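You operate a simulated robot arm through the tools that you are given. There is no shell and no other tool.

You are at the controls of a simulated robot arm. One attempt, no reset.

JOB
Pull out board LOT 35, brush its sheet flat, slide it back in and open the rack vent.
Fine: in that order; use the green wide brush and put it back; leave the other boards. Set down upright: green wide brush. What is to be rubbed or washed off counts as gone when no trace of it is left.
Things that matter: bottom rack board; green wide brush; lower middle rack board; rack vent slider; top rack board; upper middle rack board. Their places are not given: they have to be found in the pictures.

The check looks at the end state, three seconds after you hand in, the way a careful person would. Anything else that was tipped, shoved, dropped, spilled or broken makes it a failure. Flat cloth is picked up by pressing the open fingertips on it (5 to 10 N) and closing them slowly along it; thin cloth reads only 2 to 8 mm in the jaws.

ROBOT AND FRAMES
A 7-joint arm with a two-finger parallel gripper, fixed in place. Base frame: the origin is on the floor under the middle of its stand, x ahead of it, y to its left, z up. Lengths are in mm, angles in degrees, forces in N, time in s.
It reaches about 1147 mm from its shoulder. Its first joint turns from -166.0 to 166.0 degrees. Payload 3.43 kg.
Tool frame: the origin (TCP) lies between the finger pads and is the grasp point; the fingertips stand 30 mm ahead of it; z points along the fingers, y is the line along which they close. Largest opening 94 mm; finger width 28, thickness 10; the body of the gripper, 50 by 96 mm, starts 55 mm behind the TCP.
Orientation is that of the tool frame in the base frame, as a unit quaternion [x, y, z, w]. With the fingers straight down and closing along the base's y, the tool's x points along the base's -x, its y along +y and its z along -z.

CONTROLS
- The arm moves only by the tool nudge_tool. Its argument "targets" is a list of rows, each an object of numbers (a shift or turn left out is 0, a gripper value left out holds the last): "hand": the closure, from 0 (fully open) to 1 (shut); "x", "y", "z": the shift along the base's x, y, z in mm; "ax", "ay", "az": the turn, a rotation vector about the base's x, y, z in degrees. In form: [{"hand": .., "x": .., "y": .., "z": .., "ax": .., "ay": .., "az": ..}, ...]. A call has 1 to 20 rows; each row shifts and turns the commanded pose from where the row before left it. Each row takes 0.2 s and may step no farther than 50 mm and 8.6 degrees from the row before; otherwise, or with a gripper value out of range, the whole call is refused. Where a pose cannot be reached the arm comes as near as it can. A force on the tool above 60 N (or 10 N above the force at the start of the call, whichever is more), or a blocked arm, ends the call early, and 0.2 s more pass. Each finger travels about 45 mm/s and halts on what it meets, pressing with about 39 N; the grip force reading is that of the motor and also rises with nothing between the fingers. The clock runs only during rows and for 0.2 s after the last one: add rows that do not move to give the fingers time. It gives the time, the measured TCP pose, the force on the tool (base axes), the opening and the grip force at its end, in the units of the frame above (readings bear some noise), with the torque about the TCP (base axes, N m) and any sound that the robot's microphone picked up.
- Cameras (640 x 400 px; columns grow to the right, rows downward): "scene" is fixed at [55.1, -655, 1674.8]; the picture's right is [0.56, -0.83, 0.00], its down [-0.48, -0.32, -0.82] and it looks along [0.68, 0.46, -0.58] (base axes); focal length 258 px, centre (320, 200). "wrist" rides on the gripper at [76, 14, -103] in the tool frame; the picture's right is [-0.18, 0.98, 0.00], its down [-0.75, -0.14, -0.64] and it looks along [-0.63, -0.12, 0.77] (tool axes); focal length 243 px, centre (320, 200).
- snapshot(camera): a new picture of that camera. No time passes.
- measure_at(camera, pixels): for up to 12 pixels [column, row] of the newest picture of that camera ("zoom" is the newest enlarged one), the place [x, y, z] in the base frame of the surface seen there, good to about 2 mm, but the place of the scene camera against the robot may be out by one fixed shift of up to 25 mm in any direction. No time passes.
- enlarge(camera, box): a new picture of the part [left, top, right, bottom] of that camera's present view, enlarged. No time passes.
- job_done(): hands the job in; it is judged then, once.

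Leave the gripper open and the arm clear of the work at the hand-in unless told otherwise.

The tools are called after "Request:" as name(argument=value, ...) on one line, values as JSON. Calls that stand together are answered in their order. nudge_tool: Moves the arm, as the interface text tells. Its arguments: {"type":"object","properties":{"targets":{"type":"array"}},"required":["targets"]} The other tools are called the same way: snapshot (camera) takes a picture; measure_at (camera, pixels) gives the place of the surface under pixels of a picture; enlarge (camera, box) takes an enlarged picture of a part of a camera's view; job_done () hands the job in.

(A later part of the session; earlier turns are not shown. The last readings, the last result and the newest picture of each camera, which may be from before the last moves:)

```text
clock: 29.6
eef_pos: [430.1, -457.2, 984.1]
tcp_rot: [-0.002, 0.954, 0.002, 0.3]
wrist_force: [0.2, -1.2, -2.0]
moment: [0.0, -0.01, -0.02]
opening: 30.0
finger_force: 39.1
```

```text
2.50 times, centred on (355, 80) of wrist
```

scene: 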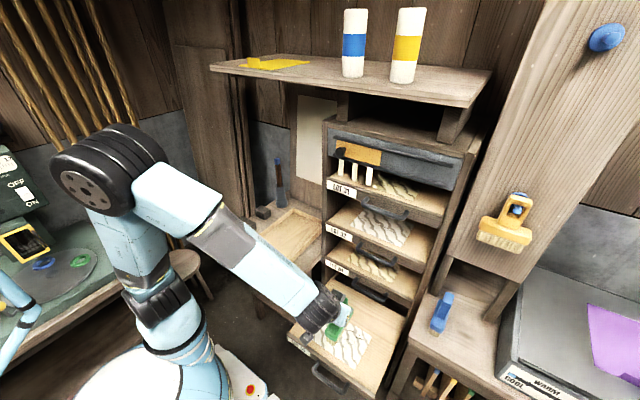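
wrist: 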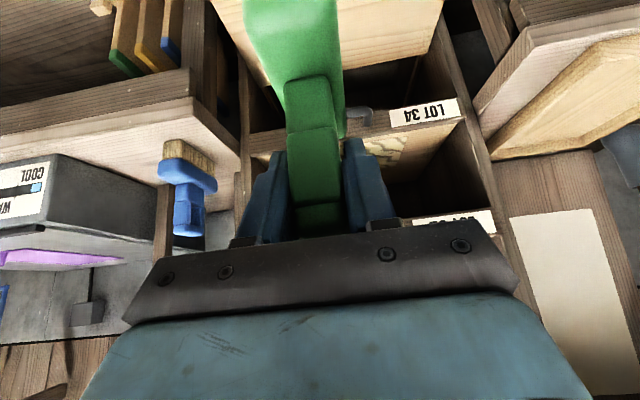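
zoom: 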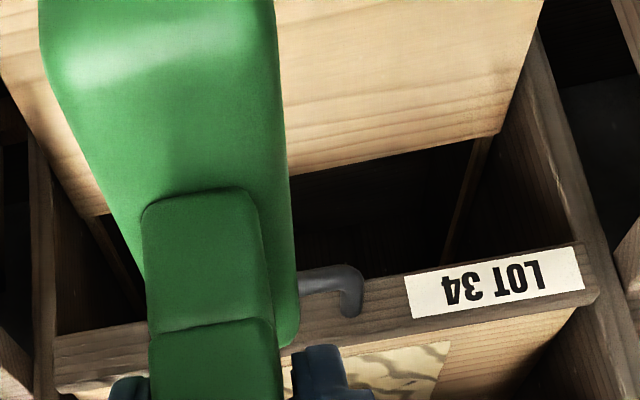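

The board surface is at z≈601.5 (wrist), scene shift about (+6.5,−4.5,+12.5). So the sheet is at about x 468–618, y −517…−317. The brush bottom should be ≈124.5 mm below the TCP. I move the brush to the left side of the front half (x≈508, y≈−300) and descend to just above the board.

Request:
nudge_tool(targets=[{"hand": 1, "x": 13, "y": 26, "z": -35}, {"x": 13, "y": 26, "z": -40}, {"x": 13, "y": 26, "z": -40}, {"x": 13, "y": 26, "z": -40}, {"x": 13, "y": 27, "z": -40}, {"x": 13.6, "y": 27, "z": -30}, {"z": -15}, {}])

Request:
enlarge(camera="scene", box=[270, 260, 420, 400])

Request:
snapshot(camera="wrist")

```text
clock: 31.4
eef_pos: [506.3, -299.6, 744.2]
tcp_rot: [-0.001, 0.954, 0.002, 0.3]
wrist_force: [-0.4, -0.8, -1.3]
moment: [0.03, 0.02, 0.03]
opening: 29.9
finger_force: 38.7
```

```text
2.86 times, centred on (345, 330) of scene
```

zoom: 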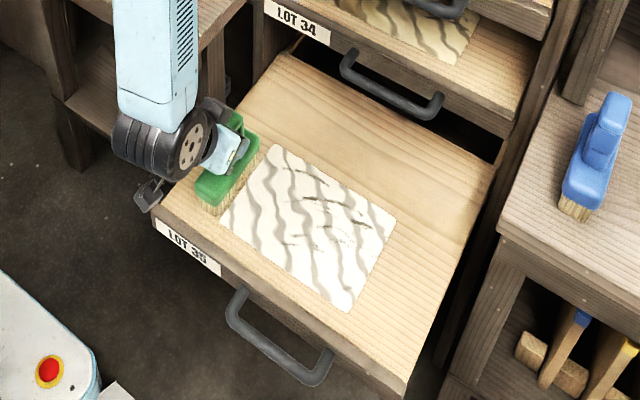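

```text
taken
```

wrist: 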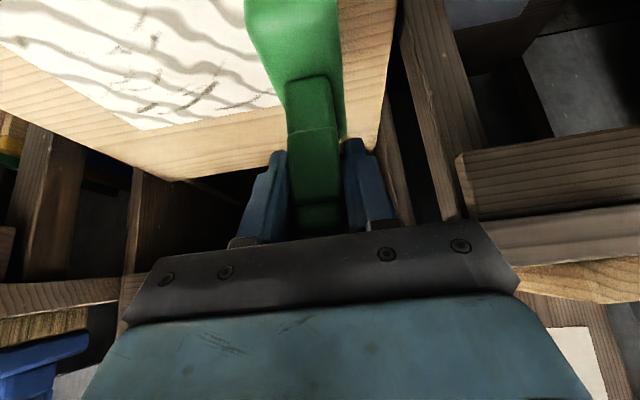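

The brush is just above the board, left of the sheet. From the wrist view I check the sheet's back corners at (281,104) and (142,130).

Request:
measure_at(camera="wrist", pixels=[[278, 102], [142, 128], [210, 116], [100, 60], [240, 140], [360, 60], [20, 70], [345, 125]])

Request:
enlarge(camera="scene", box=[300, 300, 370, 360])

```text
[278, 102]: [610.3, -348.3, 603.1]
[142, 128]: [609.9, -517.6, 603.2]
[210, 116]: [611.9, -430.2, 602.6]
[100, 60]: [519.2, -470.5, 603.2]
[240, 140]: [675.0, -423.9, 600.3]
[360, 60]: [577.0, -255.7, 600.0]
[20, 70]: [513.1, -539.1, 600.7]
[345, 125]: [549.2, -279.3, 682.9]
```

```text
6.67 times, centred on (335, 330) of scene
```

zoom: 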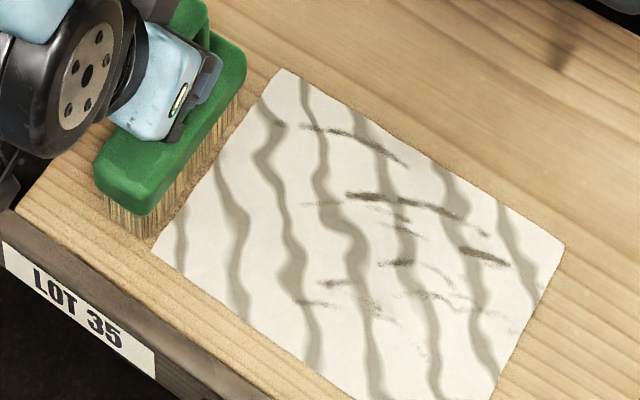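

The sheet surface is at z≈603, its back edge at x≈612; dark crease marks lie in its middle. I lower the brush in small steps until I feel contact.

Request:
nudge_tool(targets=[{"hand": 1, "z": -6}, {"z": -5}, {"z": -3}, {"z": -2}, {}])

```text
clock: 32.6
eef_pos: [507.7, -299.9, 729.2]
tcp_rot: [-0.001, 0.953, 0.002, 0.302]
wrist_force: [-0.6, 0.2, -1.8]
moment: [0.0, 0.01, 0.03]
opening: 29.8
finger_force: 38.9
```

Still no contact (−1.8 N is the brush's weight). I go on down in 2 mm steps.

Request:
nudge_tool(targets=[{"z": -2}, {"z": -1}, {}])

Request:
nudge_tool(targets=[{"z": -1.5}, {}, {}])

```text
clock: 33.5
eef_pos: [506.3, -298.3, 725.9]
tcp_rot: [-0.001, 0.954, 0.002, 0.301]
wrist_force: [-0.2, 0.5, -1.7]
moment: [0.0, 0.0, -0.02]
opening: 29.9
finger_force: 39.4
```

```text
clock: 34.2
eef_pos: [506.6, -300.3, 724.5]
tcp_rot: [-0.001, 0.954, 0.001, 0.301]
wrist_force: [0.2, -0.5, -0.8]
moment: [-0.03, 0.01, 0.03]
opening: 29.7
finger_force: 39.0
```

Request:
nudge_tool(targets=[{"z": -1}, {}, {}])

Request:
nudge_tool(targets=[{"z": -1}, {}, {}])

```text
clock: 35.0
eef_pos: [508.3, -299.9, 723.4]
tcp_rot: [-0.002, 0.954, 0.002, 0.301]
wrist_force: [2.4, 1.6, 11.0]
moment: [0.07, 0.53, -0.09]
opening: 29.9
finger_force: 38.4
```

```text
clock: 35.9
eef_pos: [507.0, -300.3, 723.4]
tcp_rot: [-0.003, 0.954, 0.002, 0.3]
wrist_force: [1.4, 4.6, 24.3]
moment: [0.08, 0.63, -0.06]
opening: 30.0
finger_force: 38.6
```

Contact begins at a commanded z≈725; the moment shows the front edge touches first. I ease off 1 mm and tilt the brush by 0.4° to sit flatter.

Request:
nudge_tool(targets=[{"z": 1, "ay": 0.4}, {}, {}])

```text
clock: 36.6
eef_pos: [507.5, -300.3, 722.7]
tcp_rot: [-0.001, 0.955, 0.002, 0.297]
wrist_force: [0.8, 1.5, 13.8]
moment: [-0.05, -1.03, 0.04]
opening: 29.6
finger_force: 39.5
```

Now slightly over-corrected; I tilt back 0.2°.

Request:
nudge_tool(targets=[{"ay": -0.2}, {}, {}])

```text
clock: 37.5
eef_pos: [507.9, -299.0, 722.9]
tcp_rot: [-0.001, 0.954, 0.001, 0.298]
wrist_force: [1.4, 0.6, 5.4]
moment: [0.05, 0.25, -0.05]
opening: 29.9
finger_force: 38.9
```

About 7 N of press, nearly flat. I sweep gently toward −y, first 40 mm to see how the force behaves.

Request:
nudge_tool(targets=[{"y": -8}, {"y": -8}, {"y": -8}, {"y": -8}, {"y": -8}])

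Request:
enlarge(camera="scene", box=[290, 290, 390, 370])

```text
clock: 38.6
eef_pos: [508.3, -341.1, 724.4]
tcp_rot: [-0.001, 0.954, 0.002, 0.3]
wrist_force: [2.1, 7.9, 19.3]
moment: [0.6, 0.8, -0.3]
opening: 29.9
finger_force: 38.8
```

```text
5.00 times, centred on (340, 330) of scene
```

zoom: 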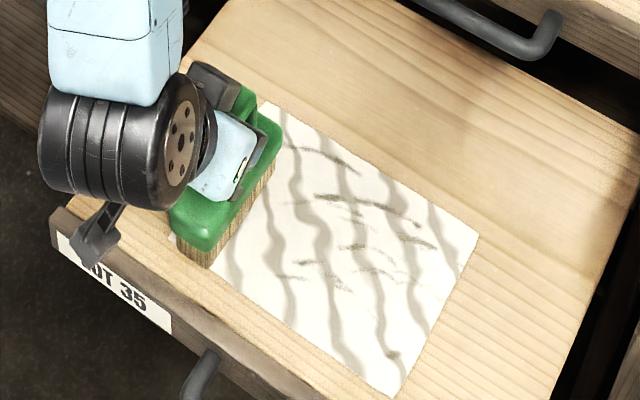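

Force about 20 N with 8 N drag; I ease up 0.6 mm and continue the sweep to y≈−540.

Request:
nudge_tool(targets=[{"z": 0.6}, {"y": -10}, {"y": -10}, {"y": -10}, {"y": -10}, {"y": -10}, {"y": -10}, {"y": -10}, {"y": -10}, {"y": -10}, {"y": -10}])

Request:
nudge_tool(targets=[{"y": -10}, {"y": -10}, {"y": -10}, {"y": -10}, {"y": -10}, {"y": -10}, {"y": -10}, {"y": -10}, {"y": -10}, {"y": -10}])

Request:
enlarge(camera="scene", box=[290, 290, 390, 370])

```text
clock: 41.0
eef_pos: [505.0, -439.2, 723.0]
tcp_rot: [-0.002, 0.955, 0.003, 0.298]
wrist_force: [-0.2, 0.2, -2.1]
moment: [0.0, -0.02, 0.0]
opening: 30.1
finger_force: 38.6
```

```text
clock: 43.2
eef_pos: [507.6, -540.7, 726.0]
tcp_rot: [-0.001, 0.954, 0.002, 0.299]
wrist_force: [0.2, 0.2, -1.5]
moment: [0.02, 0.03, 0.0]
opening: 29.8
finger_force: 39.1
```

```text
5.00 times, centred on (340, 330) of scene
```

zoom: 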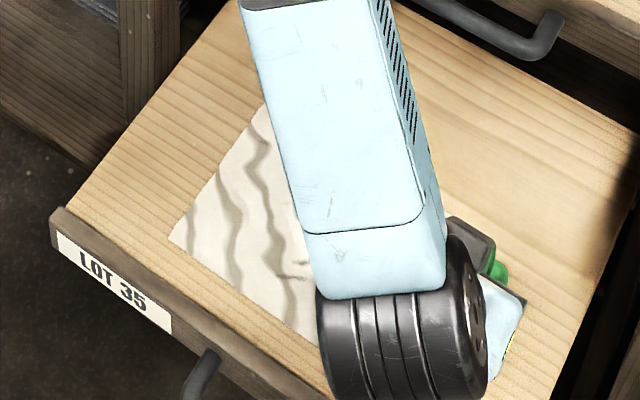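

Contact was lost partway (−2 N), so the stroke needs to be a little deeper. I press down again here beside the sheet and read the force.

Request:
nudge_tool(targets=[{"z": -1}, {}, {}])

Request:
nudge_tool(targets=[{"z": -1}, {}, {}])

```text
clock: 44.0
eef_pos: [507.5, -539.5, 724.8]
tcp_rot: [-0.002, 0.954, 0.001, 0.3]
wrist_force: [-0.5, -0.4, -2.5]
moment: [-0.01, -0.01, 0.01]
opening: 29.9
finger_force: 38.7
```

```text
clock: 44.9
eef_pos: [507.2, -541.0, 725.0]
tcp_rot: [-0.001, 0.954, 0.001, 0.299]
wrist_force: [0.6, -1.1, -1.7]
moment: [-0.01, 0.01, -0.04]
opening: 29.8
finger_force: 39.1
```

Request:
nudge_tool(targets=[{"z": -1}, {}, {}])

Request:
nudge_tool(targets=[{"z": -1}, {}, {}])

```text
clock: 45.6
eef_pos: [507.1, -541.1, 723.6]
tcp_rot: [-0.002, 0.954, 0.001, 0.3]
wrist_force: [-1.5, 2.9, 25.0]
moment: [-0.1, 0.53, -0.04]
opening: 29.8
finger_force: 39.2
```

```text
clock: 46.5
eef_pos: [507.9, -540.9, 722.3]
tcp_rot: [-0.002, 0.954, 0.001, 0.3]
wrist_force: [3.3, 1.9, 37.3]
moment: [-0.03, 0.2, 0.0]
opening: 30.2
finger_force: 39.2
```

Now 37 N after 25 N: the commanded-to-actual height drifts about 1 mm per 100 mm in y. I ease 1 mm and sweep back toward +y with a matching rise.

Request:
nudge_tool(targets=[{"z": 1}, {}, {"y": 10, "z": 0.1}, {"y": 10, "z": 0.1}, {"y": 10, "z": 0.1}, {"y": 10, "z": 0.1}, {"y": 10, "z": 0.1}])

Request:
nudge_tool(targets=[{"y": 10, "z": 0.1}, {"y": 10, "z": 0.1}, {"y": 10, "z": 0.1}, {"y": 10, "z": 0.1}])

```text
clock: 48.0
eef_pos: [508.0, -489.9, 723.2]
tcp_rot: [-0.001, 0.954, 0.002, 0.299]
wrist_force: [-0.7, -5.5, 11.7]
moment: [-0.41, 0.66, 0.21]
opening: 30.2
finger_force: 38.8
```

```text
clock: 49.0
eef_pos: [506.1, -449.7, 722.3]
tcp_rot: [-0.002, 0.954, 0.002, 0.3]
wrist_force: [1.2, -10.1, 29.2]
moment: [-0.84, 0.67, 0.24]
opening: 30.1
finger_force: 38.9
```

Good contact (12–29 N). I keep sweeping in short stretches with force checks, easing slightly.

Request:
nudge_tool(targets=[{"y": 10, "z": 0.3}, {"y": 10, "z": 0.2}, {"y": 10, "z": 0.15}, {"y": 10, "z": 0.1}])

Request:
nudge_tool(targets=[{"y": 10, "z": 0.1}, {"y": 10, "z": 0.1}, {"y": 10, "z": 0.1}, {"y": 10, "z": 0.1}])

Request:
enlarge(camera="scene", box=[290, 290, 390, 370])

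```text
clock: 50.0
eef_pos: [506.1, -408.7, 721.3]
tcp_rot: [-0.002, 0.955, 0.004, 0.298]
wrist_force: [-0.3, -0.9, 1.5]
moment: [-0.1, -0.19, -0.05]
opening: 30.2
finger_force: 39.2
```

```text
clock: 51.0
eef_pos: [506.4, -370.7, 724.0]
tcp_rot: [-0.001, 0.954, 0.002, 0.299]
wrist_force: [-0.2, 0.2, -0.8]
moment: [-0.01, 0.03, 0.03]
opening: 30.0
finger_force: 38.8
```

```text
5.00 times, centred on (340, 330) of scene
```

zoom: 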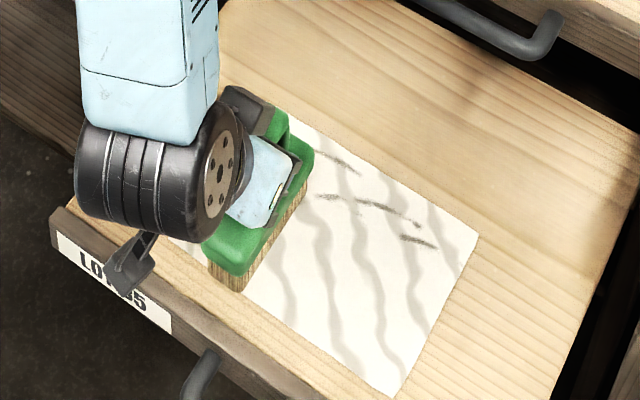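

The crease marks in the front half are coming off; the rest lies in the back half. Contact was lost again near y −400, so I lower 0.8 mm and repeat from there.

Request:
nudge_tool(targets=[{"z": -0.8}, {}, {}])

Request:
nudge_tool(targets=[{"z": -0.7}, {}, {}])

```text
clock: 51.9
eef_pos: [505.8, -370.5, 722.7]
tcp_rot: [-0.002, 0.954, 0.003, 0.299]
wrist_force: [-0.5, 0.1, -2.1]
moment: [0.0, 0.01, -0.01]
opening: 30.2
finger_force: 38.7
```

```text
clock: 52.6
eef_pos: [506.8, -371.2, 721.1]
tcp_rot: [-0.001, 0.954, 0.002, 0.299]
wrist_force: [-1.2, -0.1, 7.5]
moment: [-0.04, 0.51, -0.02]
opening: 29.9
finger_force: 39.7
```

Contact again at 9 N. I sweep on to y≈−300 and watch the force.

Request:
nudge_tool(targets=[{"z": -0.4}, {"y": 10}, {"y": 10}, {"y": 10}, {"y": 10}])

Request:
nudge_tool(targets=[{"y": 10}, {"y": 10}, {"y": 10}])

```text
clock: 53.9
eef_pos: [508.5, -330.1, 722.3]
tcp_rot: [-0.001, 0.955, 0.002, 0.298]
wrist_force: [-0.2, -0.4, 0.3]
moment: [-0.1, -0.06, -0.02]
opening: 30.0
finger_force: 38.8
```

```text
clock: 54.6
eef_pos: [507.6, -302.1, 722.9]
tcp_rot: [-0.002, 0.954, 0.002, 0.3]
wrist_force: [1.9, -7.4, 20.5]
moment: [-0.57, -0.05, 0.11]
opening: 30.1
finger_force: 39.6
```

At the left end with 20 N. I sweep back to −y with a slope of −0.1 mm per 10 mm, checking the force in stretches.

Request:
nudge_tool(targets=[{"y": -10, "z": -0.1}, {"y": -10, "z": -0.1}, {"y": -10, "z": -0.1}, {"y": -10, "z": -0.1}])

Request:
nudge_tool(targets=[{"y": -10, "z": -0.1}, {"y": -10, "z": -0.1}, {"y": -10, "z": -0.1}, {"y": -10, "z": -0.1}])

Request:
nudge_tool(targets=[{"y": -10, "z": -0.1}, {"y": -10, "z": -0.1}, {"y": -10, "z": -0.1}, {"y": -10, "z": -0.1}])

```text
clock: 55.6
eef_pos: [506.9, -340.8, 721.4]
tcp_rot: [-0.001, 0.954, 0.002, 0.3]
wrist_force: [0.9, 13.0, 36.7]
moment: [1.04, 0.2, -0.17]
opening: 30.3
finger_force: 38.3
```

```text
clock: 56.6
eef_pos: [506.0, -379.3, 720.4]
tcp_rot: [-0.002, 0.955, 0.003, 0.297]
wrist_force: [-0.3, 4.6, 8.7]
moment: [0.39, -0.21, 0.08]
opening: 30.0
finger_force: 38.5
```

```text
clock: 57.6
eef_pos: [507.3, -421.4, 721.9]
tcp_rot: [-0.001, 0.954, 0.002, 0.298]
wrist_force: [-0.2, -0.1, -0.8]
moment: [-0.02, -0.02, 0.02]
opening: 30.3
finger_force: 39.5
```

Request:
snapshot(camera="wrist")

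Request:
enlarge(camera="scene", box=[290, 290, 390, 370])

```text
taken
```

wrist: 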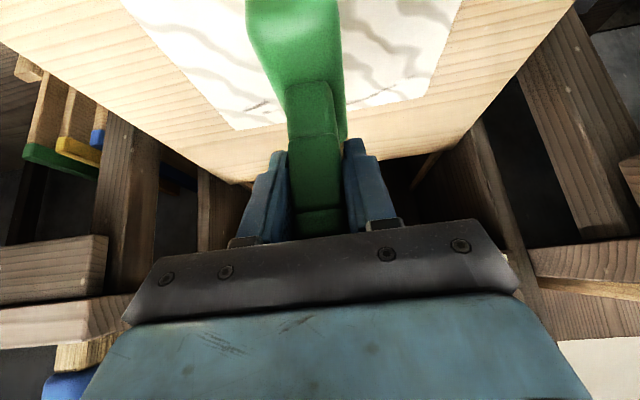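

```text
5.00 times, centred on (340, 330) of scene
```

zoom: 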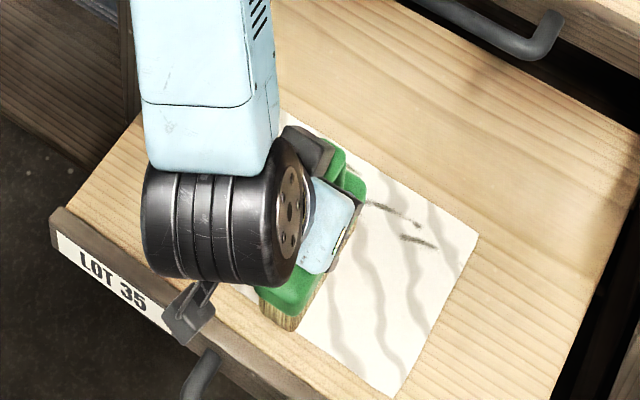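

The brush still sits straight in the hand; the front part is clean. I lower a bit and finish this stroke to y≈−540 at a slower pace.

Request:
nudge_tool(targets=[{"z": -0.7}, {}, {}])

Request:
nudge_tool(targets=[{"y": -8, "z": -0.05}, {"y": -8, "z": -0.05}, {"y": -8, "z": -0.05}, {"y": -8, "z": -0.05}, {"y": -8, "z": -0.05}])

Request:
nudge_tool(targets=[{"y": -8, "z": -0.05}, {"y": -8, "z": -0.05}, {"y": -8, "z": -0.05}, {"y": -8, "z": -0.05}, {"y": -8, "z": -0.05}])

```text
clock: 58.5
eef_pos: [506.4, -420.4, 720.1]
tcp_rot: [-0.001, 0.954, 0.002, 0.299]
wrist_force: [-1.7, 1.8, 10.8]
moment: [0.14, 0.41, -0.02]
opening: 29.8
finger_force: 39.2
```

```text
clock: 59.6
eef_pos: [506.8, -459.9, 719.5]
tcp_rot: [-0.002, 0.954, 0.003, 0.3]
wrist_force: [-1.5, 12.4, 35.2]
moment: [0.8, 0.38, -0.1]
opening: 30.3
finger_force: 39.2
```

```text
clock: 60.9
eef_pos: [506.7, -499.2, 720.6]
tcp_rot: [-0.002, 0.954, 0.003, 0.299]
wrist_force: [-1.2, 11.4, 33.1]
moment: [0.88, 0.37, 0.0]
opening: 30.3
finger_force: 38.8
```

Good contact (33–35 N); I ease 0.5 mm and complete the stroke, then lift clear.

Request:
nudge_tool(targets=[{"z": 0.5}, {"y": -8}, {"y": -8}, {"y": -8}, {"y": -8}, {"y": -8}])

Request:
nudge_tool(targets=[{"z": 10}, {"z": 15}, {"x": 32}, {"x": 33}, {"z": -15}, {}])

Request:
enlarge(camera="scene", box=[290, 290, 390, 370])

Request:
snapshot(camera="wrist")

```text
clock: 62.2
eef_pos: [507.5, -538.4, 719.4]
tcp_rot: [-0.002, 0.954, 0.002, 0.299]
wrist_force: [-0.8, 11.1, 33.2]
moment: [0.88, 0.3, 0.04]
opening: 30.1
finger_force: 39.3
```

```text
clock: 63.6
eef_pos: [573.0, -537.6, 729.7]
tcp_rot: [-0.001, 0.954, 0.001, 0.299]
wrist_force: [-0.3, 0.1, -1.8]
moment: [-0.02, 0.0, 0.02]
opening: 30.1
finger_force: 38.7
```

```text
5.00 times, centred on (340, 330) of scene
```

zoom: 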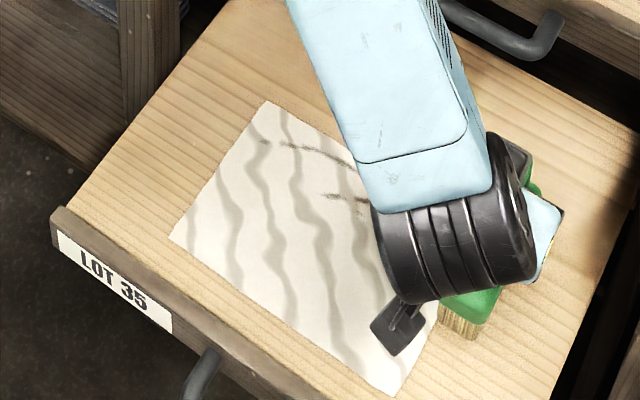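

```text
taken
```

wrist: 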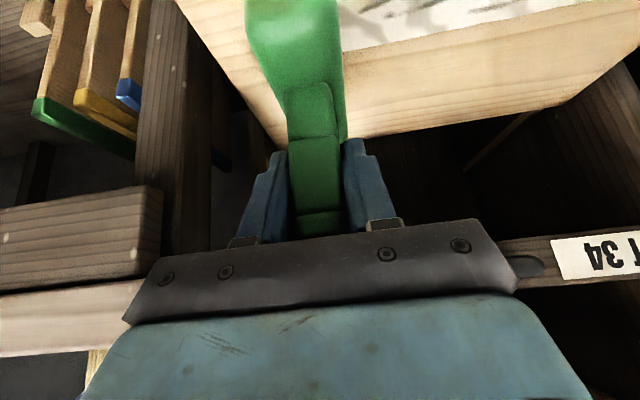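

The front half is clean; remaining marks are in the back half. I lower the brush in the second lane (x≈573) to contact.

Request:
nudge_tool(targets=[{"z": -6}, {"z": -2}, {"z": -1}, {}, {}])

Request:
nudge_tool(targets=[{"z": -0.8}, {}, {}])

```text
clock: 64.8
eef_pos: [572.0, -539.3, 720.0]
tcp_rot: [-0.001, 0.954, 0.002, 0.299]
wrist_force: [0.9, 0.7, -0.6]
moment: [0.01, 0.0, 0.01]
opening: 29.9
finger_force: 39.3
```

```text
clock: 65.7
eef_pos: [572.0, -539.7, 719.1]
tcp_rot: [-0.001, 0.954, 0.002, 0.299]
wrist_force: [1.4, -0.4, 6.1]
moment: [-0.12, 0.07, 0.04]
opening: 30.1
finger_force: 38.3
```

Contact at 8 N. I sweep toward +y in checked stretches.

Request:
nudge_tool(targets=[{"y": 8}, {"y": 8}, {"y": 8}, {"y": 8}, {"y": 8}])

Request:
nudge_tool(targets=[{"y": 8}, {"y": 8}, {"y": 8}, {"y": 8}, {"y": 8}])

Request:
nudge_tool(targets=[{"y": 8}, {"y": 8}, {"y": 8}, {"y": 8}, {"y": 8}])

```text
clock: 66.8
eef_pos: [573.1, -501.2, 718.7]
tcp_rot: [-0.003, 0.954, 0.003, 0.299]
wrist_force: [0.2, -5.1, 13.5]
moment: [-0.32, -0.15, 0.04]
opening: 29.6
finger_force: 38.4
```

```text
clock: 68.0
eef_pos: [571.2, -460.0, 720.1]
tcp_rot: [-0.002, 0.954, 0.001, 0.299]
wrist_force: [-0.3, -9.0, 23.7]
moment: [-0.65, 0.58, 0.12]
opening: 29.9
finger_force: 39.3
```

```text
clock: 69.2
eef_pos: [571.8, -420.2, 719.9]
tcp_rot: [-0.002, 0.954, 0.003, 0.3]
wrist_force: [1.0, -13.4, 35.3]
moment: [-1.07, 0.2, 0.1]
opening: 30.3
finger_force: 38.9
```

Force is rising (35 N), so I ease 0.7 mm and continue to the left side.

Request:
nudge_tool(targets=[{"y": 8, "z": 0.5}, {"y": 8, "z": 0.2}, {"y": 8}, {"y": 8}, {"y": 8}])

Request:
nudge_tool(targets=[{"y": 8}, {"y": 8}, {"y": 8}, {"y": 8}, {"y": 8}])

Request:
nudge_tool(targets=[{"y": 8}, {"y": 8}, {"y": 8}, {"y": 8}, {"y": 8}])

Request:
enlarge(camera="scene", box=[290, 290, 390, 370])

```text
clock: 70.5
eef_pos: [572.8, -380.3, 722.4]
tcp_rot: [-0.002, 0.955, 0.004, 0.298]
wrist_force: [0.3, 0.9, -1.9]
moment: [0.0, -0.01, -0.02]
opening: 29.9
finger_force: 39.2
```

```text
clock: 71.7
eef_pos: [572.2, -340.2, 719.5]
tcp_rot: [-0.002, 0.954, 0.002, 0.299]
wrist_force: [-0.2, 0.7, -1.4]
moment: [-0.01, 0.04, -0.03]
opening: 29.7
finger_force: 39.3
```

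```text
clock: 72.8
eef_pos: [573.6, -299.2, 717.7]
tcp_rot: [-0.001, 0.954, 0.003, 0.299]
wrist_force: [-1.1, -0.6, 1.1]
moment: [-0.12, 0.09, 0.04]
opening: 29.9
finger_force: 39.2
```

```text
5.00 times, centred on (340, 330) of scene
```

zoom: 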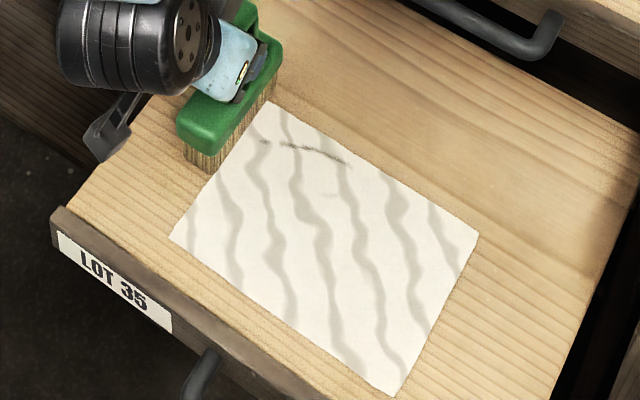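

Only a crease at the back-left remains (zoom (285–345,145–160), faint at (330,195)). I lower 0.8 mm and sweep back over it toward −y.

Request:
nudge_tool(targets=[{"z": -0.6}, {}, {"y": -8}, {"y": -8}, {"y": -8}, {"y": -8}, {"y": -8}])

Request:
nudge_tool(targets=[{"y": -8, "z": -0.1}, {"y": -8, "z": -0.1}, {"y": -8, "z": -0.1}, {"y": -8, "z": -0.1}, {"y": -8, "z": -0.1}])

```text
clock: 74.5
eef_pos: [572.0, -338.7, 719.1]
tcp_rot: [-0.003, 0.955, 0.003, 0.298]
wrist_force: [-0.4, 0.4, -1.4]
moment: [-0.03, 0.01, -0.05]
opening: 30.1
finger_force: 38.9
```

```text
clock: 75.7
eef_pos: [573.5, -380.3, 718.7]
tcp_rot: [-0.003, 0.954, 0.003, 0.3]
wrist_force: [1.6, 10.1, 28.1]
moment: [0.73, 0.59, -0.17]
opening: 30.1
finger_force: 38.6
```

Contact again (28 N) at y −380. I continue to −428 and then come back over the left part at the same depth.

Request:
nudge_tool(targets=[{"y": -8}, {"y": -8}, {"y": -8}, {"y": -8}, {"y": -8}, {"y": -8}])

Request:
nudge_tool(targets=[{"y": 8}, {"y": 8}, {"y": 8}, {"y": 8}, {"y": 8}, {"y": 8}])

Request:
nudge_tool(targets=[{"z": -0.4}, {"y": 8}, {"y": 8}, {"y": 8}, {"y": 8}])

Request:
nudge_tool(targets=[{"y": 8}, {"y": 8}, {"y": 8}, {"y": 8}, {"y": 8}])

Request:
enlarge(camera="scene", box=[290, 290, 390, 370])

```text
clock: 77.0
eef_pos: [572.7, -428.5, 719.6]
tcp_rot: [-0.001, 0.954, 0.001, 0.299]
wrist_force: [0.0, 0.1, -2.4]
moment: [0.03, 0.02, 0.01]
opening: 30.0
finger_force: 38.8
```

```text
clock: 78.5
eef_pos: [572.2, -380.5, 718.8]
tcp_rot: [-0.002, 0.954, 0.002, 0.299]
wrist_force: [-0.1, -0.3, -2.6]
moment: [0.0, 0.03, 0.02]
opening: 29.9
finger_force: 39.0
```

```text
clock: 79.7
eef_pos: [573.1, -346.3, 718.3]
tcp_rot: [-0.001, 0.954, 0.003, 0.3]
wrist_force: [-0.9, -0.3, 0.7]
moment: [-0.14, 0.05, 0.06]
opening: 29.8
finger_force: 39.5
```

```text
clock: 80.8
eef_pos: [572.9, -308.5, 717.9]
tcp_rot: [-0.001, 0.954, 0.001, 0.299]
wrist_force: [0.9, -1.5, 0.4]
moment: [-0.12, 0.01, 0.0]
opening: 29.7
finger_force: 39.2
```

```text
5.00 times, centred on (340, 330) of scene
```

zoom: 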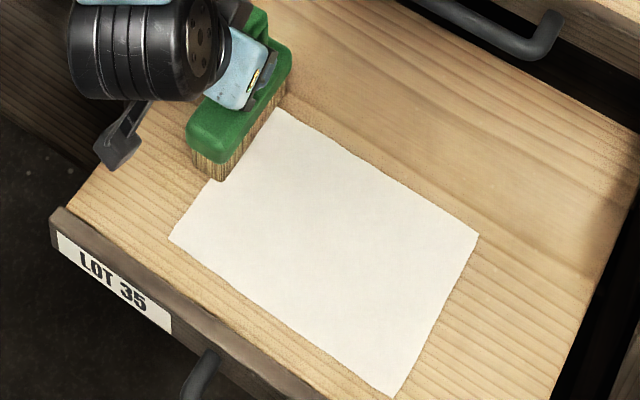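

All stripes and creases are gone: the sheet looks blank and flat. I lift the brush and check the whole sheet closely.

Request:
nudge_tool(targets=[{"z": 10}, {"z": 40}, {"z": 45}, {"z": 45}, {"x": -40, "z": 40}, {"x": -40, "z": 40}, {"x": -40, "z": 40}, {}])

Request:
enlarge(camera="scene", box=[300, 300, 380, 364])

Request:
snapshot(camera="wrist")

Request:
snapshot(camera="scene")

```text
refused: row 5 steps farther than a row can; nothing moved
```

```text
6.25 times, centred on (340, 332) of scene
```

zoom: 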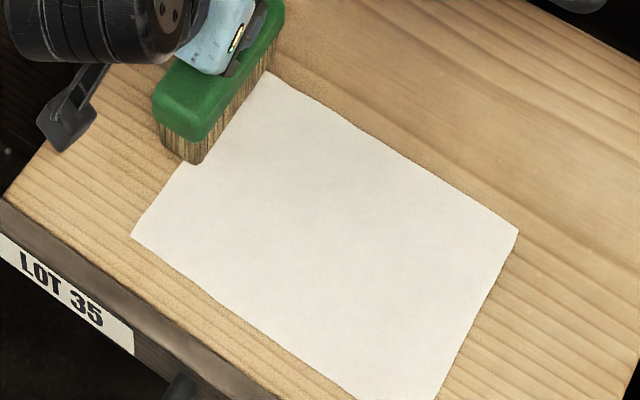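

```text
taken
```

wrist: 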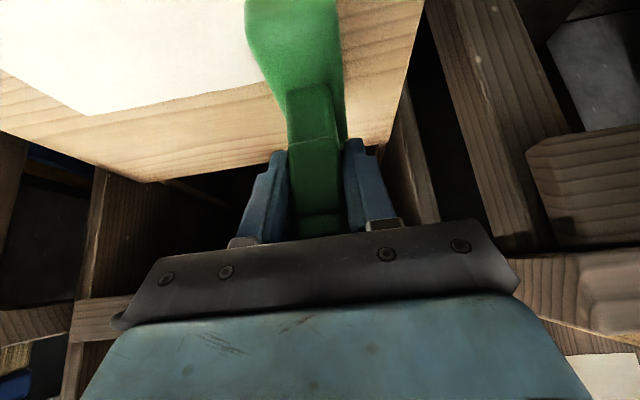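

```text
taken
```

scene: 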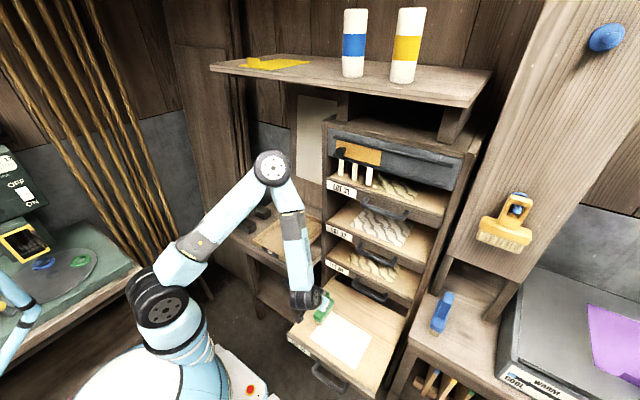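

The combined step was too long and refused; the sheet is clean everywhere. I lift again with shorter steps and back off.

Request:
nudge_tool(targets=[{"hand": 1, "z": 10}, {"z": 30}, {"x": -30, "z": 30}, {"x": -30, "z": 35}, {"x": -30, "z": 35}, {"x": -25, "z": 40}, {"x": -20, "z": 40}, {"z": 45}, {}])

Request:
enlarge(camera="scene", box=[300, 300, 380, 364])

Request:
snapshot(camera="wrist")

```text
clock: 82.8
eef_pos: [437.6, -310.9, 981.2]
tcp_rot: [-0.002, 0.954, 0.002, 0.299]
wrist_force: [0.3, -0.8, -2.4]
moment: [0.02, 0.03, -0.02]
opening: 29.9
finger_force: 38.6
```

```text
6.25 times, centred on (340, 332) of scene
```

zoom: 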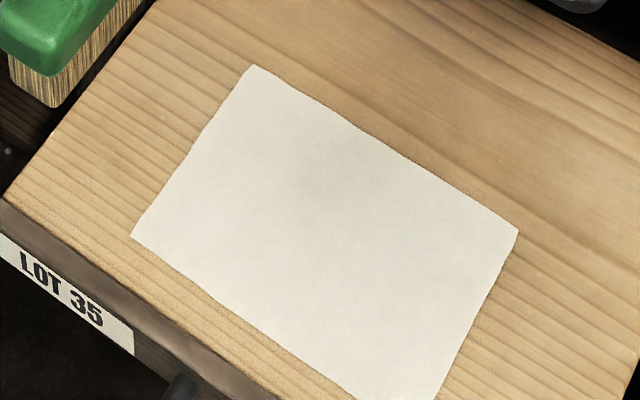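

```text
taken
```

wrist: 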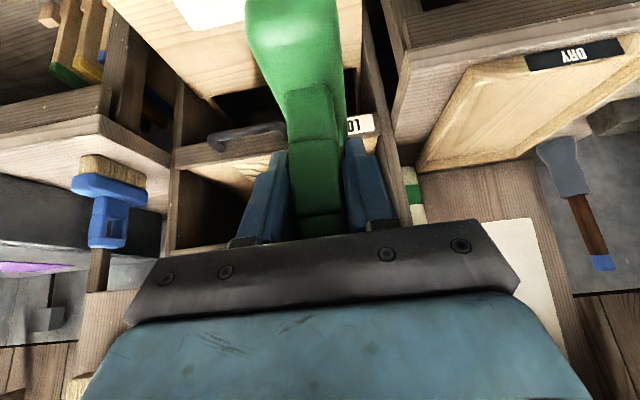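

The sheet is blank and smooth. Now I carry the green brush back: first toward −y at x≈438, high above the shelf.

Request:
nudge_tool(targets=[{"hand": 1, "y": -40}, {"y": -45}, {"y": -45}, {"y": -45}, {"y": -45}, {"y": -45}, {"y": -45}, {"y": -45}, {"y": -45}, {"y": -45}, {"y": -35}, {"y": -25}, {}])

Request:
nudge_tool(targets=[{"x": 30}, {"x": 40}, {"x": 40}, {"x": 40}, {"x": 40}, {"x": 30}, {"x": 11.4}, {}])

Request:
snapshot(camera="wrist")

Request:
enlarge(camera="scene", box=[400, 220, 560, 380])

Request:
enlarge(camera="scene", box=[280, 290, 400, 390])

```text
clock: 85.7
eef_pos: [436.3, -814.3, 983.7]
tcp_rot: [-0.002, 0.954, 0.004, 0.299]
wrist_force: [1.0, 0.5, -1.8]
moment: [-0.04, 0.05, 0.0]
opening: 30.0
finger_force: 39.0
```

```text
clock: 87.5
eef_pos: [668.4, -814.2, 982.1]
tcp_rot: [-0.001, 0.954, 0.003, 0.3]
wrist_force: [0.3, 0.3, -2.5]
moment: [0.01, 0.0, -0.01]
opening: 29.9
finger_force: 39.3
```

```text
taken
```

wrist: 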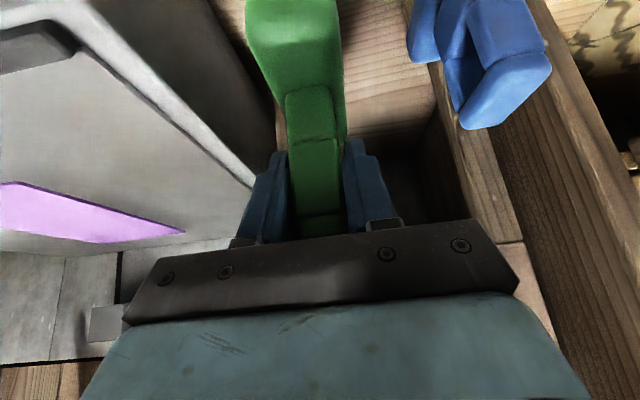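

```text
2.50 times, centred on (480, 300) of scene
```

zoom: 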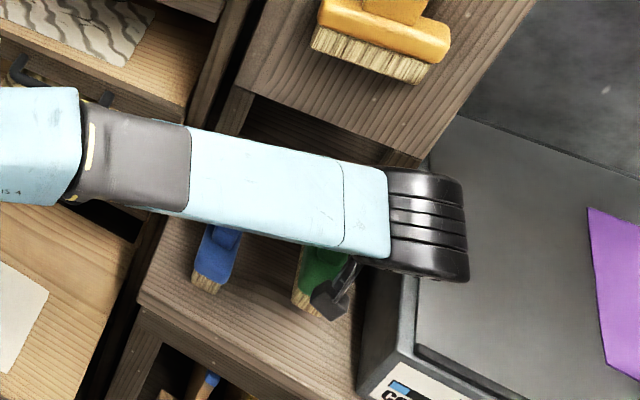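

```text
4.00 times, centred on (340, 340) of scene
```

zoom: 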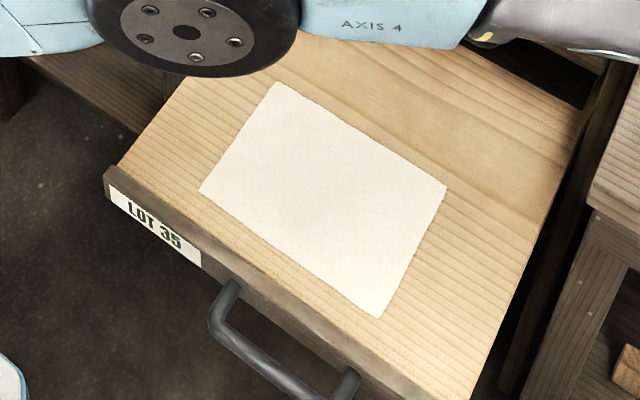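

The sheet is fully blank. The brush is above its old place; I lower it to just above the shelf, then in small steps until contact.

Request:
nudge_tool(targets=[{"hand": 1, "z": -20}, {"z": -20}, {"z": -14}, {"z": -3}, {}])

Request:
nudge_tool(targets=[{"z": -2}, {"z": -1}, {}, {}])

Request:
nudge_tool(targets=[{"z": -1}, {"z": -1}, {}, {}])

```text
clock: 88.7
eef_pos: [669.0, -812.9, 926.5]
tcp_rot: [-0.002, 0.954, 0.003, 0.299]
wrist_force: [1.0, -0.9, -1.6]
moment: [0.01, 0.03, -0.03]
opening: 29.9
finger_force: 38.8
```

```text
clock: 89.7
eef_pos: [669.6, -812.6, 922.1]
tcp_rot: [-0.002, 0.954, 0.002, 0.299]
wrist_force: [-1.0, 0.2, -1.9]
moment: [-0.01, 0.01, 0.0]
opening: 29.4
finger_force: 39.1
```

```text
clock: 90.7
eef_pos: [668.4, -814.2, 921.5]
tcp_rot: [-0.002, 0.954, 0.003, 0.299]
wrist_force: [0.3, 0.6, -1.5]
moment: [0.04, 0.0, -0.04]
opening: 29.9
finger_force: 39.4
```

Request:
nudge_tool(targets=[{"z": -1}, {}, {}])

Request:
nudge_tool(targets=[{"z": -1}, {}, {}])

Request:
nudge_tool(targets=[{"z": -0.8}, {}, {}])

```text
clock: 91.5
eef_pos: [668.2, -813.7, 919.3]
tcp_rot: [-0.001, 0.954, 0.002, 0.298]
wrist_force: [0.4, 0.0, -1.5]
moment: [0.02, 0.06, -0.04]
opening: 29.8
finger_force: 38.8
```

```text
clock: 92.2
eef_pos: [668.3, -813.3, 919.8]
tcp_rot: [-0.001, 0.954, 0.002, 0.299]
wrist_force: [-0.2, -0.1, -1.7]
moment: [0.01, 0.04, -0.01]
opening: 29.8
finger_force: 39.1
```

```text
clock: 93.0
eef_pos: [670.1, -812.8, 919.0]
tcp_rot: [-0.002, 0.954, 0.002, 0.299]
wrist_force: [-0.7, -0.6, 1.0]
moment: [-0.02, -0.13, 0.01]
opening: 29.8
finger_force: 39.1
```

First contact with the shelf (+1 N). I press 0.5 mm more and open the fingers slowly.

Request:
nudge_tool(targets=[{"z": -0.4}, {"hand": 0.7}, {"hand": 0.66}, {"hand": 0.6}, {"hand": 0.5}, {"hand": 0.4}, {"hand": 0.32}, {}])

Request:
snapshot(camera="wrist")

```text
clock: 94.8
eef_pos: [669.5, -814.0, 917.7]
tcp_rot: [-0.001, 0.954, 0.002, 0.299]
wrist_force: [-0.4, 0.6, 0.3]
moment: [0.04, 0.01, 0.01]
opening: 64.1
finger_force: 0.2
```

```text
taken
```

wrist: 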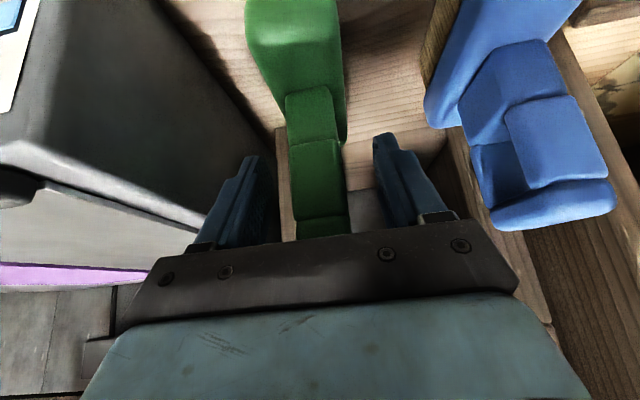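

The fingers are open around the handle. I withdraw along the tool axis and check the brush.

Request:
nudge_tool(targets=[{"x": -5.7, "z": 8.2}, {"x": -11.5, "z": 16.4}, {"x": -17.2, "z": 24.6}, {"x": -23, "z": 32.8}, {"x": -23, "z": 32.8}, {"x": -30, "z": 20}, {"x": -40}, {}])

Request:
snapshot(camera="wrist")

Request:
enlarge(camera="scene", box=[400, 240, 540, 380])

```text
clock: 96.7
eef_pos: [520.8, -811.8, 1054.2]
tcp_rot: [-0.001, 0.954, 0.002, 0.299]
wrist_force: [-0.9, 0.2, -0.2]
moment: [0.0, 0.01, 0.01]
opening: 63.9
finger_force: 0.0
```

```text
taken
```

wrist: 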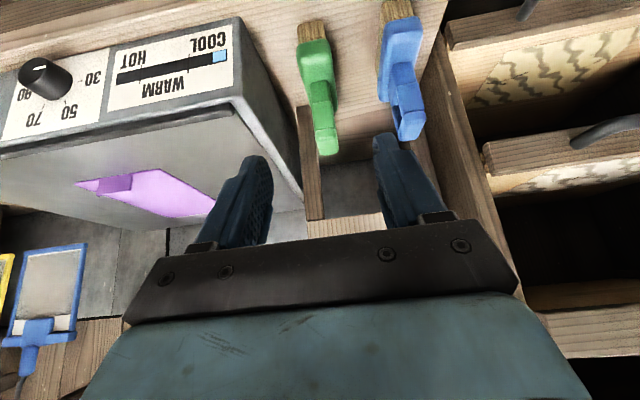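

```text
2.86 times, centred on (470, 310) of scene
```

zoom: 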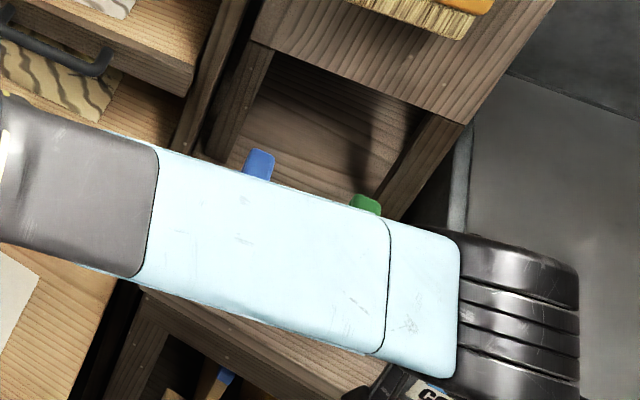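

The green brush stands upright again. I verify its height and position.

Request:
measure_at(camera="wrist", pixels=[[326, 140], [322, 120], [316, 70], [313, 30], [405, 125]])

```text
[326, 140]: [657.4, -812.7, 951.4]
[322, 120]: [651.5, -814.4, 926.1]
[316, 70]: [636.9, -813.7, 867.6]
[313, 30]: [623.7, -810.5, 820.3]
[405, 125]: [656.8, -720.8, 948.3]
```

The brush is back exactly at its place (front x≈651, top 951). Next I return the hand to the handle of LOT 35: straighten the tilt, move back over, turning the hand about the vertical.

Request:
nudge_tool(targets=[{"hand": 0.2, "ay": 6.96}, {"ay": 6.96}, {"ay": 6.96}, {"ay": 6.96}, {"ay": 6.96}, {}])

Request:
nudge_tool(targets=[{"x": -15, "y": 30, "az": -7.5}, {"x": -15, "y": 30, "az": -7.5}, {"x": -15, "y": 30, "az": -7.5}, {"x": -15, "y": 30, "az": -7.5}, {"x": -15, "y": 30, "az": -7.5}, {"x": -15, "y": 30, "az": -7.5}, {"x": -15, "y": 30, "az": -7.5}, {"x": -15, "y": 30, "az": -7.5}, {"x": -15, "y": 30, "az": -7.5}, {"x": -15, "y": 30, "az": -7.5}, {"x": -15, "y": 30, "az": -7.5}, {"x": -15, "y": 30, "az": -7.5}, {}])

Request:
snapshot(camera="scene")

```text
clock: 98.0
eef_pos: [518.4, -814.1, 1053.7]
tcp_rot: [-0.001, 1.0, 0.003, -0.001]
wrist_force: [-0.3, -0.3, 0.1]
moment: [-0.01, 0.05, -0.02]
opening: 75.2
finger_force: 0.0
```

```text
clock: 100.8
eef_pos: [336.0, -452.8, 1050.7]
tcp_rot: [0.707, 0.707, 0.001, 0.002]
wrist_force: [0.1, 0.4, -0.2]
moment: [0.01, 0.0, 0.02]
opening: 74.9
finger_force: 0.0
```

```text
taken
```

scene: 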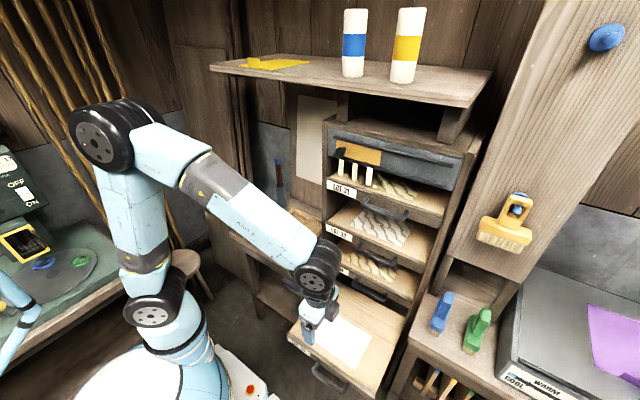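

Path is clear. I tilt the hand forward while going down in front of the handle.

Request:
nudge_tool(targets=[{"x": -4, "z": -40, "ay": -8.18}, {"x": -4, "z": -40, "ay": -8.18}, {"x": -4, "z": -40, "ay": -8.18}, {"x": -4, "z": -40, "ay": -8.18}, {"x": -4, "z": -40, "ay": -8.18}, {"x": -4, "z": -40, "ay": -8.18}, {"x": -4, "z": -40, "ay": -8.18}, {"x": -4, "z": -40, "ay": -8.18}, {"x": -4, "z": -40, "ay": -8.18}, {"x": -4, "z": -40, "ay": -8.18}, {"x": -4, "z": -40, "ay": -8.2}, {"z": -25}, {}])

Request:
snapshot(camera="wrist")

Request:
snapshot(camera="scene")

```text
clock: 103.7
eef_pos: [294.6, -452.8, 590.0]
tcp_rot: [0.498, 0.498, 0.502, 0.502]
wrist_force: [0.1, 0.6, -0.6]
moment: [-0.02, -0.01, 0.01]
opening: 75.4
finger_force: 0.2
```

```text
taken
```

wrist: 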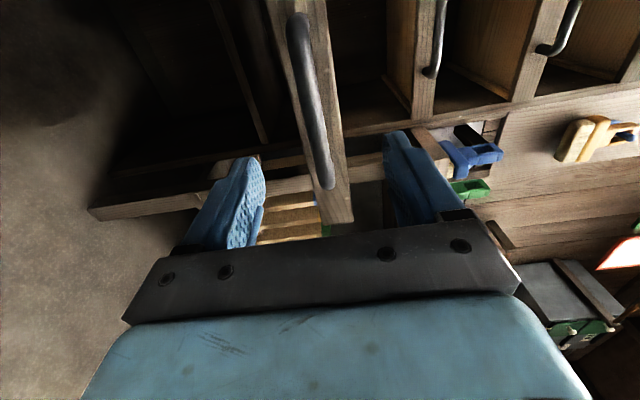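

```text
taken
```

scene: 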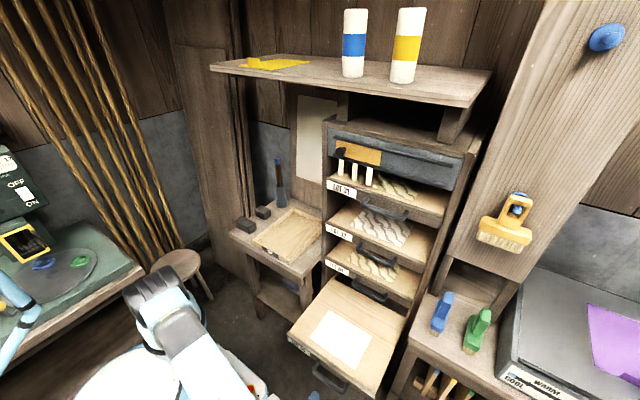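

The handle lies between the fingers again. I confirm its position.

Request:
measure_at(camera="wrist", pixels=[[297, 50], [310, 110], [322, 165], [330, 200], [300, 100]])

```text
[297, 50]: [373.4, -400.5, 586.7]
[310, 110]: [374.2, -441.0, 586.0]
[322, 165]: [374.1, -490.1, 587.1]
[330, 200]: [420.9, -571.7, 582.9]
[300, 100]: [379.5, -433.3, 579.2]
```

Bar front at x≈374, z≈586.5. I move forward 77 mm, down 2.5 mm, and close.

Request:
nudge_tool(targets=[{"z": -2.5}, {"x": 25}, {"x": 25}, {"x": 17}, {"x": 10}, {}])

Request:
nudge_tool(targets=[{"hand": 0.4}, {"hand": 0.7}, {"hand": 1}, {"hand": 1}, {"hand": 1}, {"hand": 1}])

Request:
snapshot(camera="wrist")

```text
clock: 105.0
eef_pos: [372.1, -451.3, 584.4]
tcp_rot: [0.498, 0.499, 0.501, 0.502]
wrist_force: [-0.3, 0.4, 0.4]
moment: [0.01, 0.0, 0.05]
opening: 75.1
finger_force: 0.0
```

```text
clock: 106.5
eef_pos: [371.4, -452.5, 584.7]
tcp_rot: [0.497, 0.498, 0.502, 0.503]
wrist_force: [0.0, 0.1, 32.0]
moment: [0.41, -0.35, 0.11]
opening: 15.9
finger_force: 44.8
```

```text
taken
```

wrist: 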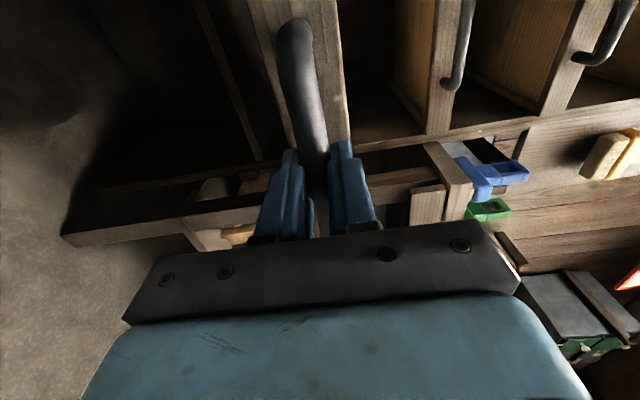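

The bar is gripped; the tool is pushed up with 32 N, so I raise 2.5 mm to relieve it.

Request:
nudge_tool(targets=[{"hand": 1, "z": 1.5}, {"z": 0.8}, {}, {}])

```text
clock: 107.5
eef_pos: [373.4, -452.6, 585.9]
tcp_rot: [0.499, 0.499, 0.5, 0.501]
wrist_force: [13.5, -5.7, -20.3]
moment: [0.04, 0.27, -0.1]
opening: 15.7
finger_force: 45.0
```

Request:
nudge_tool(targets=[{"z": -0.8}, {"x": 10}, {"x": 15}, {"x": 20}, {"x": 20}, {"x": 20}, {"x": 20}])

Request:
nudge_tool(targets=[{"x": 20}, {"x": 20}, {"x": 20}, {"x": 20}, {"x": 20}])

Request:
snapshot(camera="scene")

```text
clock: 109.0
eef_pos: [477.4, -453.0, 585.6]
tcp_rot: [0.5, 0.499, 0.5, 0.501]
wrist_force: [0.5, -12.9, -15.6]
moment: [0.24, 0.21, -0.46]
opening: 15.6
finger_force: 45.0
```

```text
clock: 110.2
eef_pos: [574.6, -452.8, 585.2]
tcp_rot: [0.498, 0.5, 0.501, 0.5]
wrist_force: [1.3, 13.7, -6.5]
moment: [-0.01, 0.04, 0.02]
opening: 15.7
finger_force: 45.4
```

```text
taken
```

scene: 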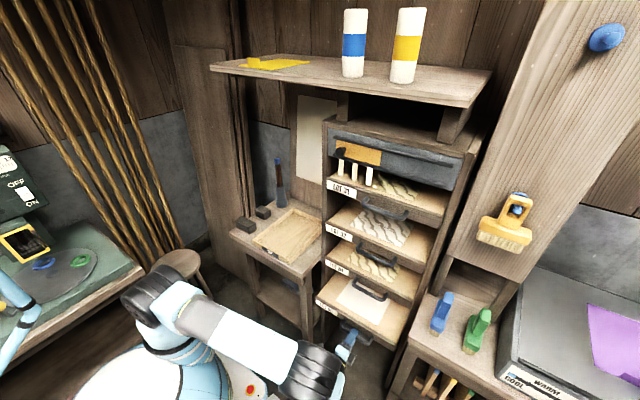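

The board slides in well (TCP x≈575). I push the remaining ≈77 mm, slower near the end to feel the stop.

Request:
nudge_tool(targets=[{"x": 20}, {"x": 20}, {"x": 15}, {"x": 10}, {"x": 5}, {}])

Request:
nudge_tool(targets=[{"x": 3}, {"x": 3}, {"x": 2}, {}])

```text
clock: 111.7
eef_pos: [646.6, -453.9, 586.6]
tcp_rot: [0.5, 0.499, 0.499, 0.501]
wrist_force: [-1.1, 1.2, -20.5]
moment: [0.09, 0.33, -0.29]
opening: 16.1
finger_force: 45.1
```

```text
clock: 112.7
eef_pos: [653.8, -452.8, 585.3]
tcp_rot: [0.499, 0.499, 0.501, 0.5]
wrist_force: [-36.0, 4.8, -20.0]
moment: [0.11, 0.26, 0.18]
opening: 15.8
finger_force: 44.9
```

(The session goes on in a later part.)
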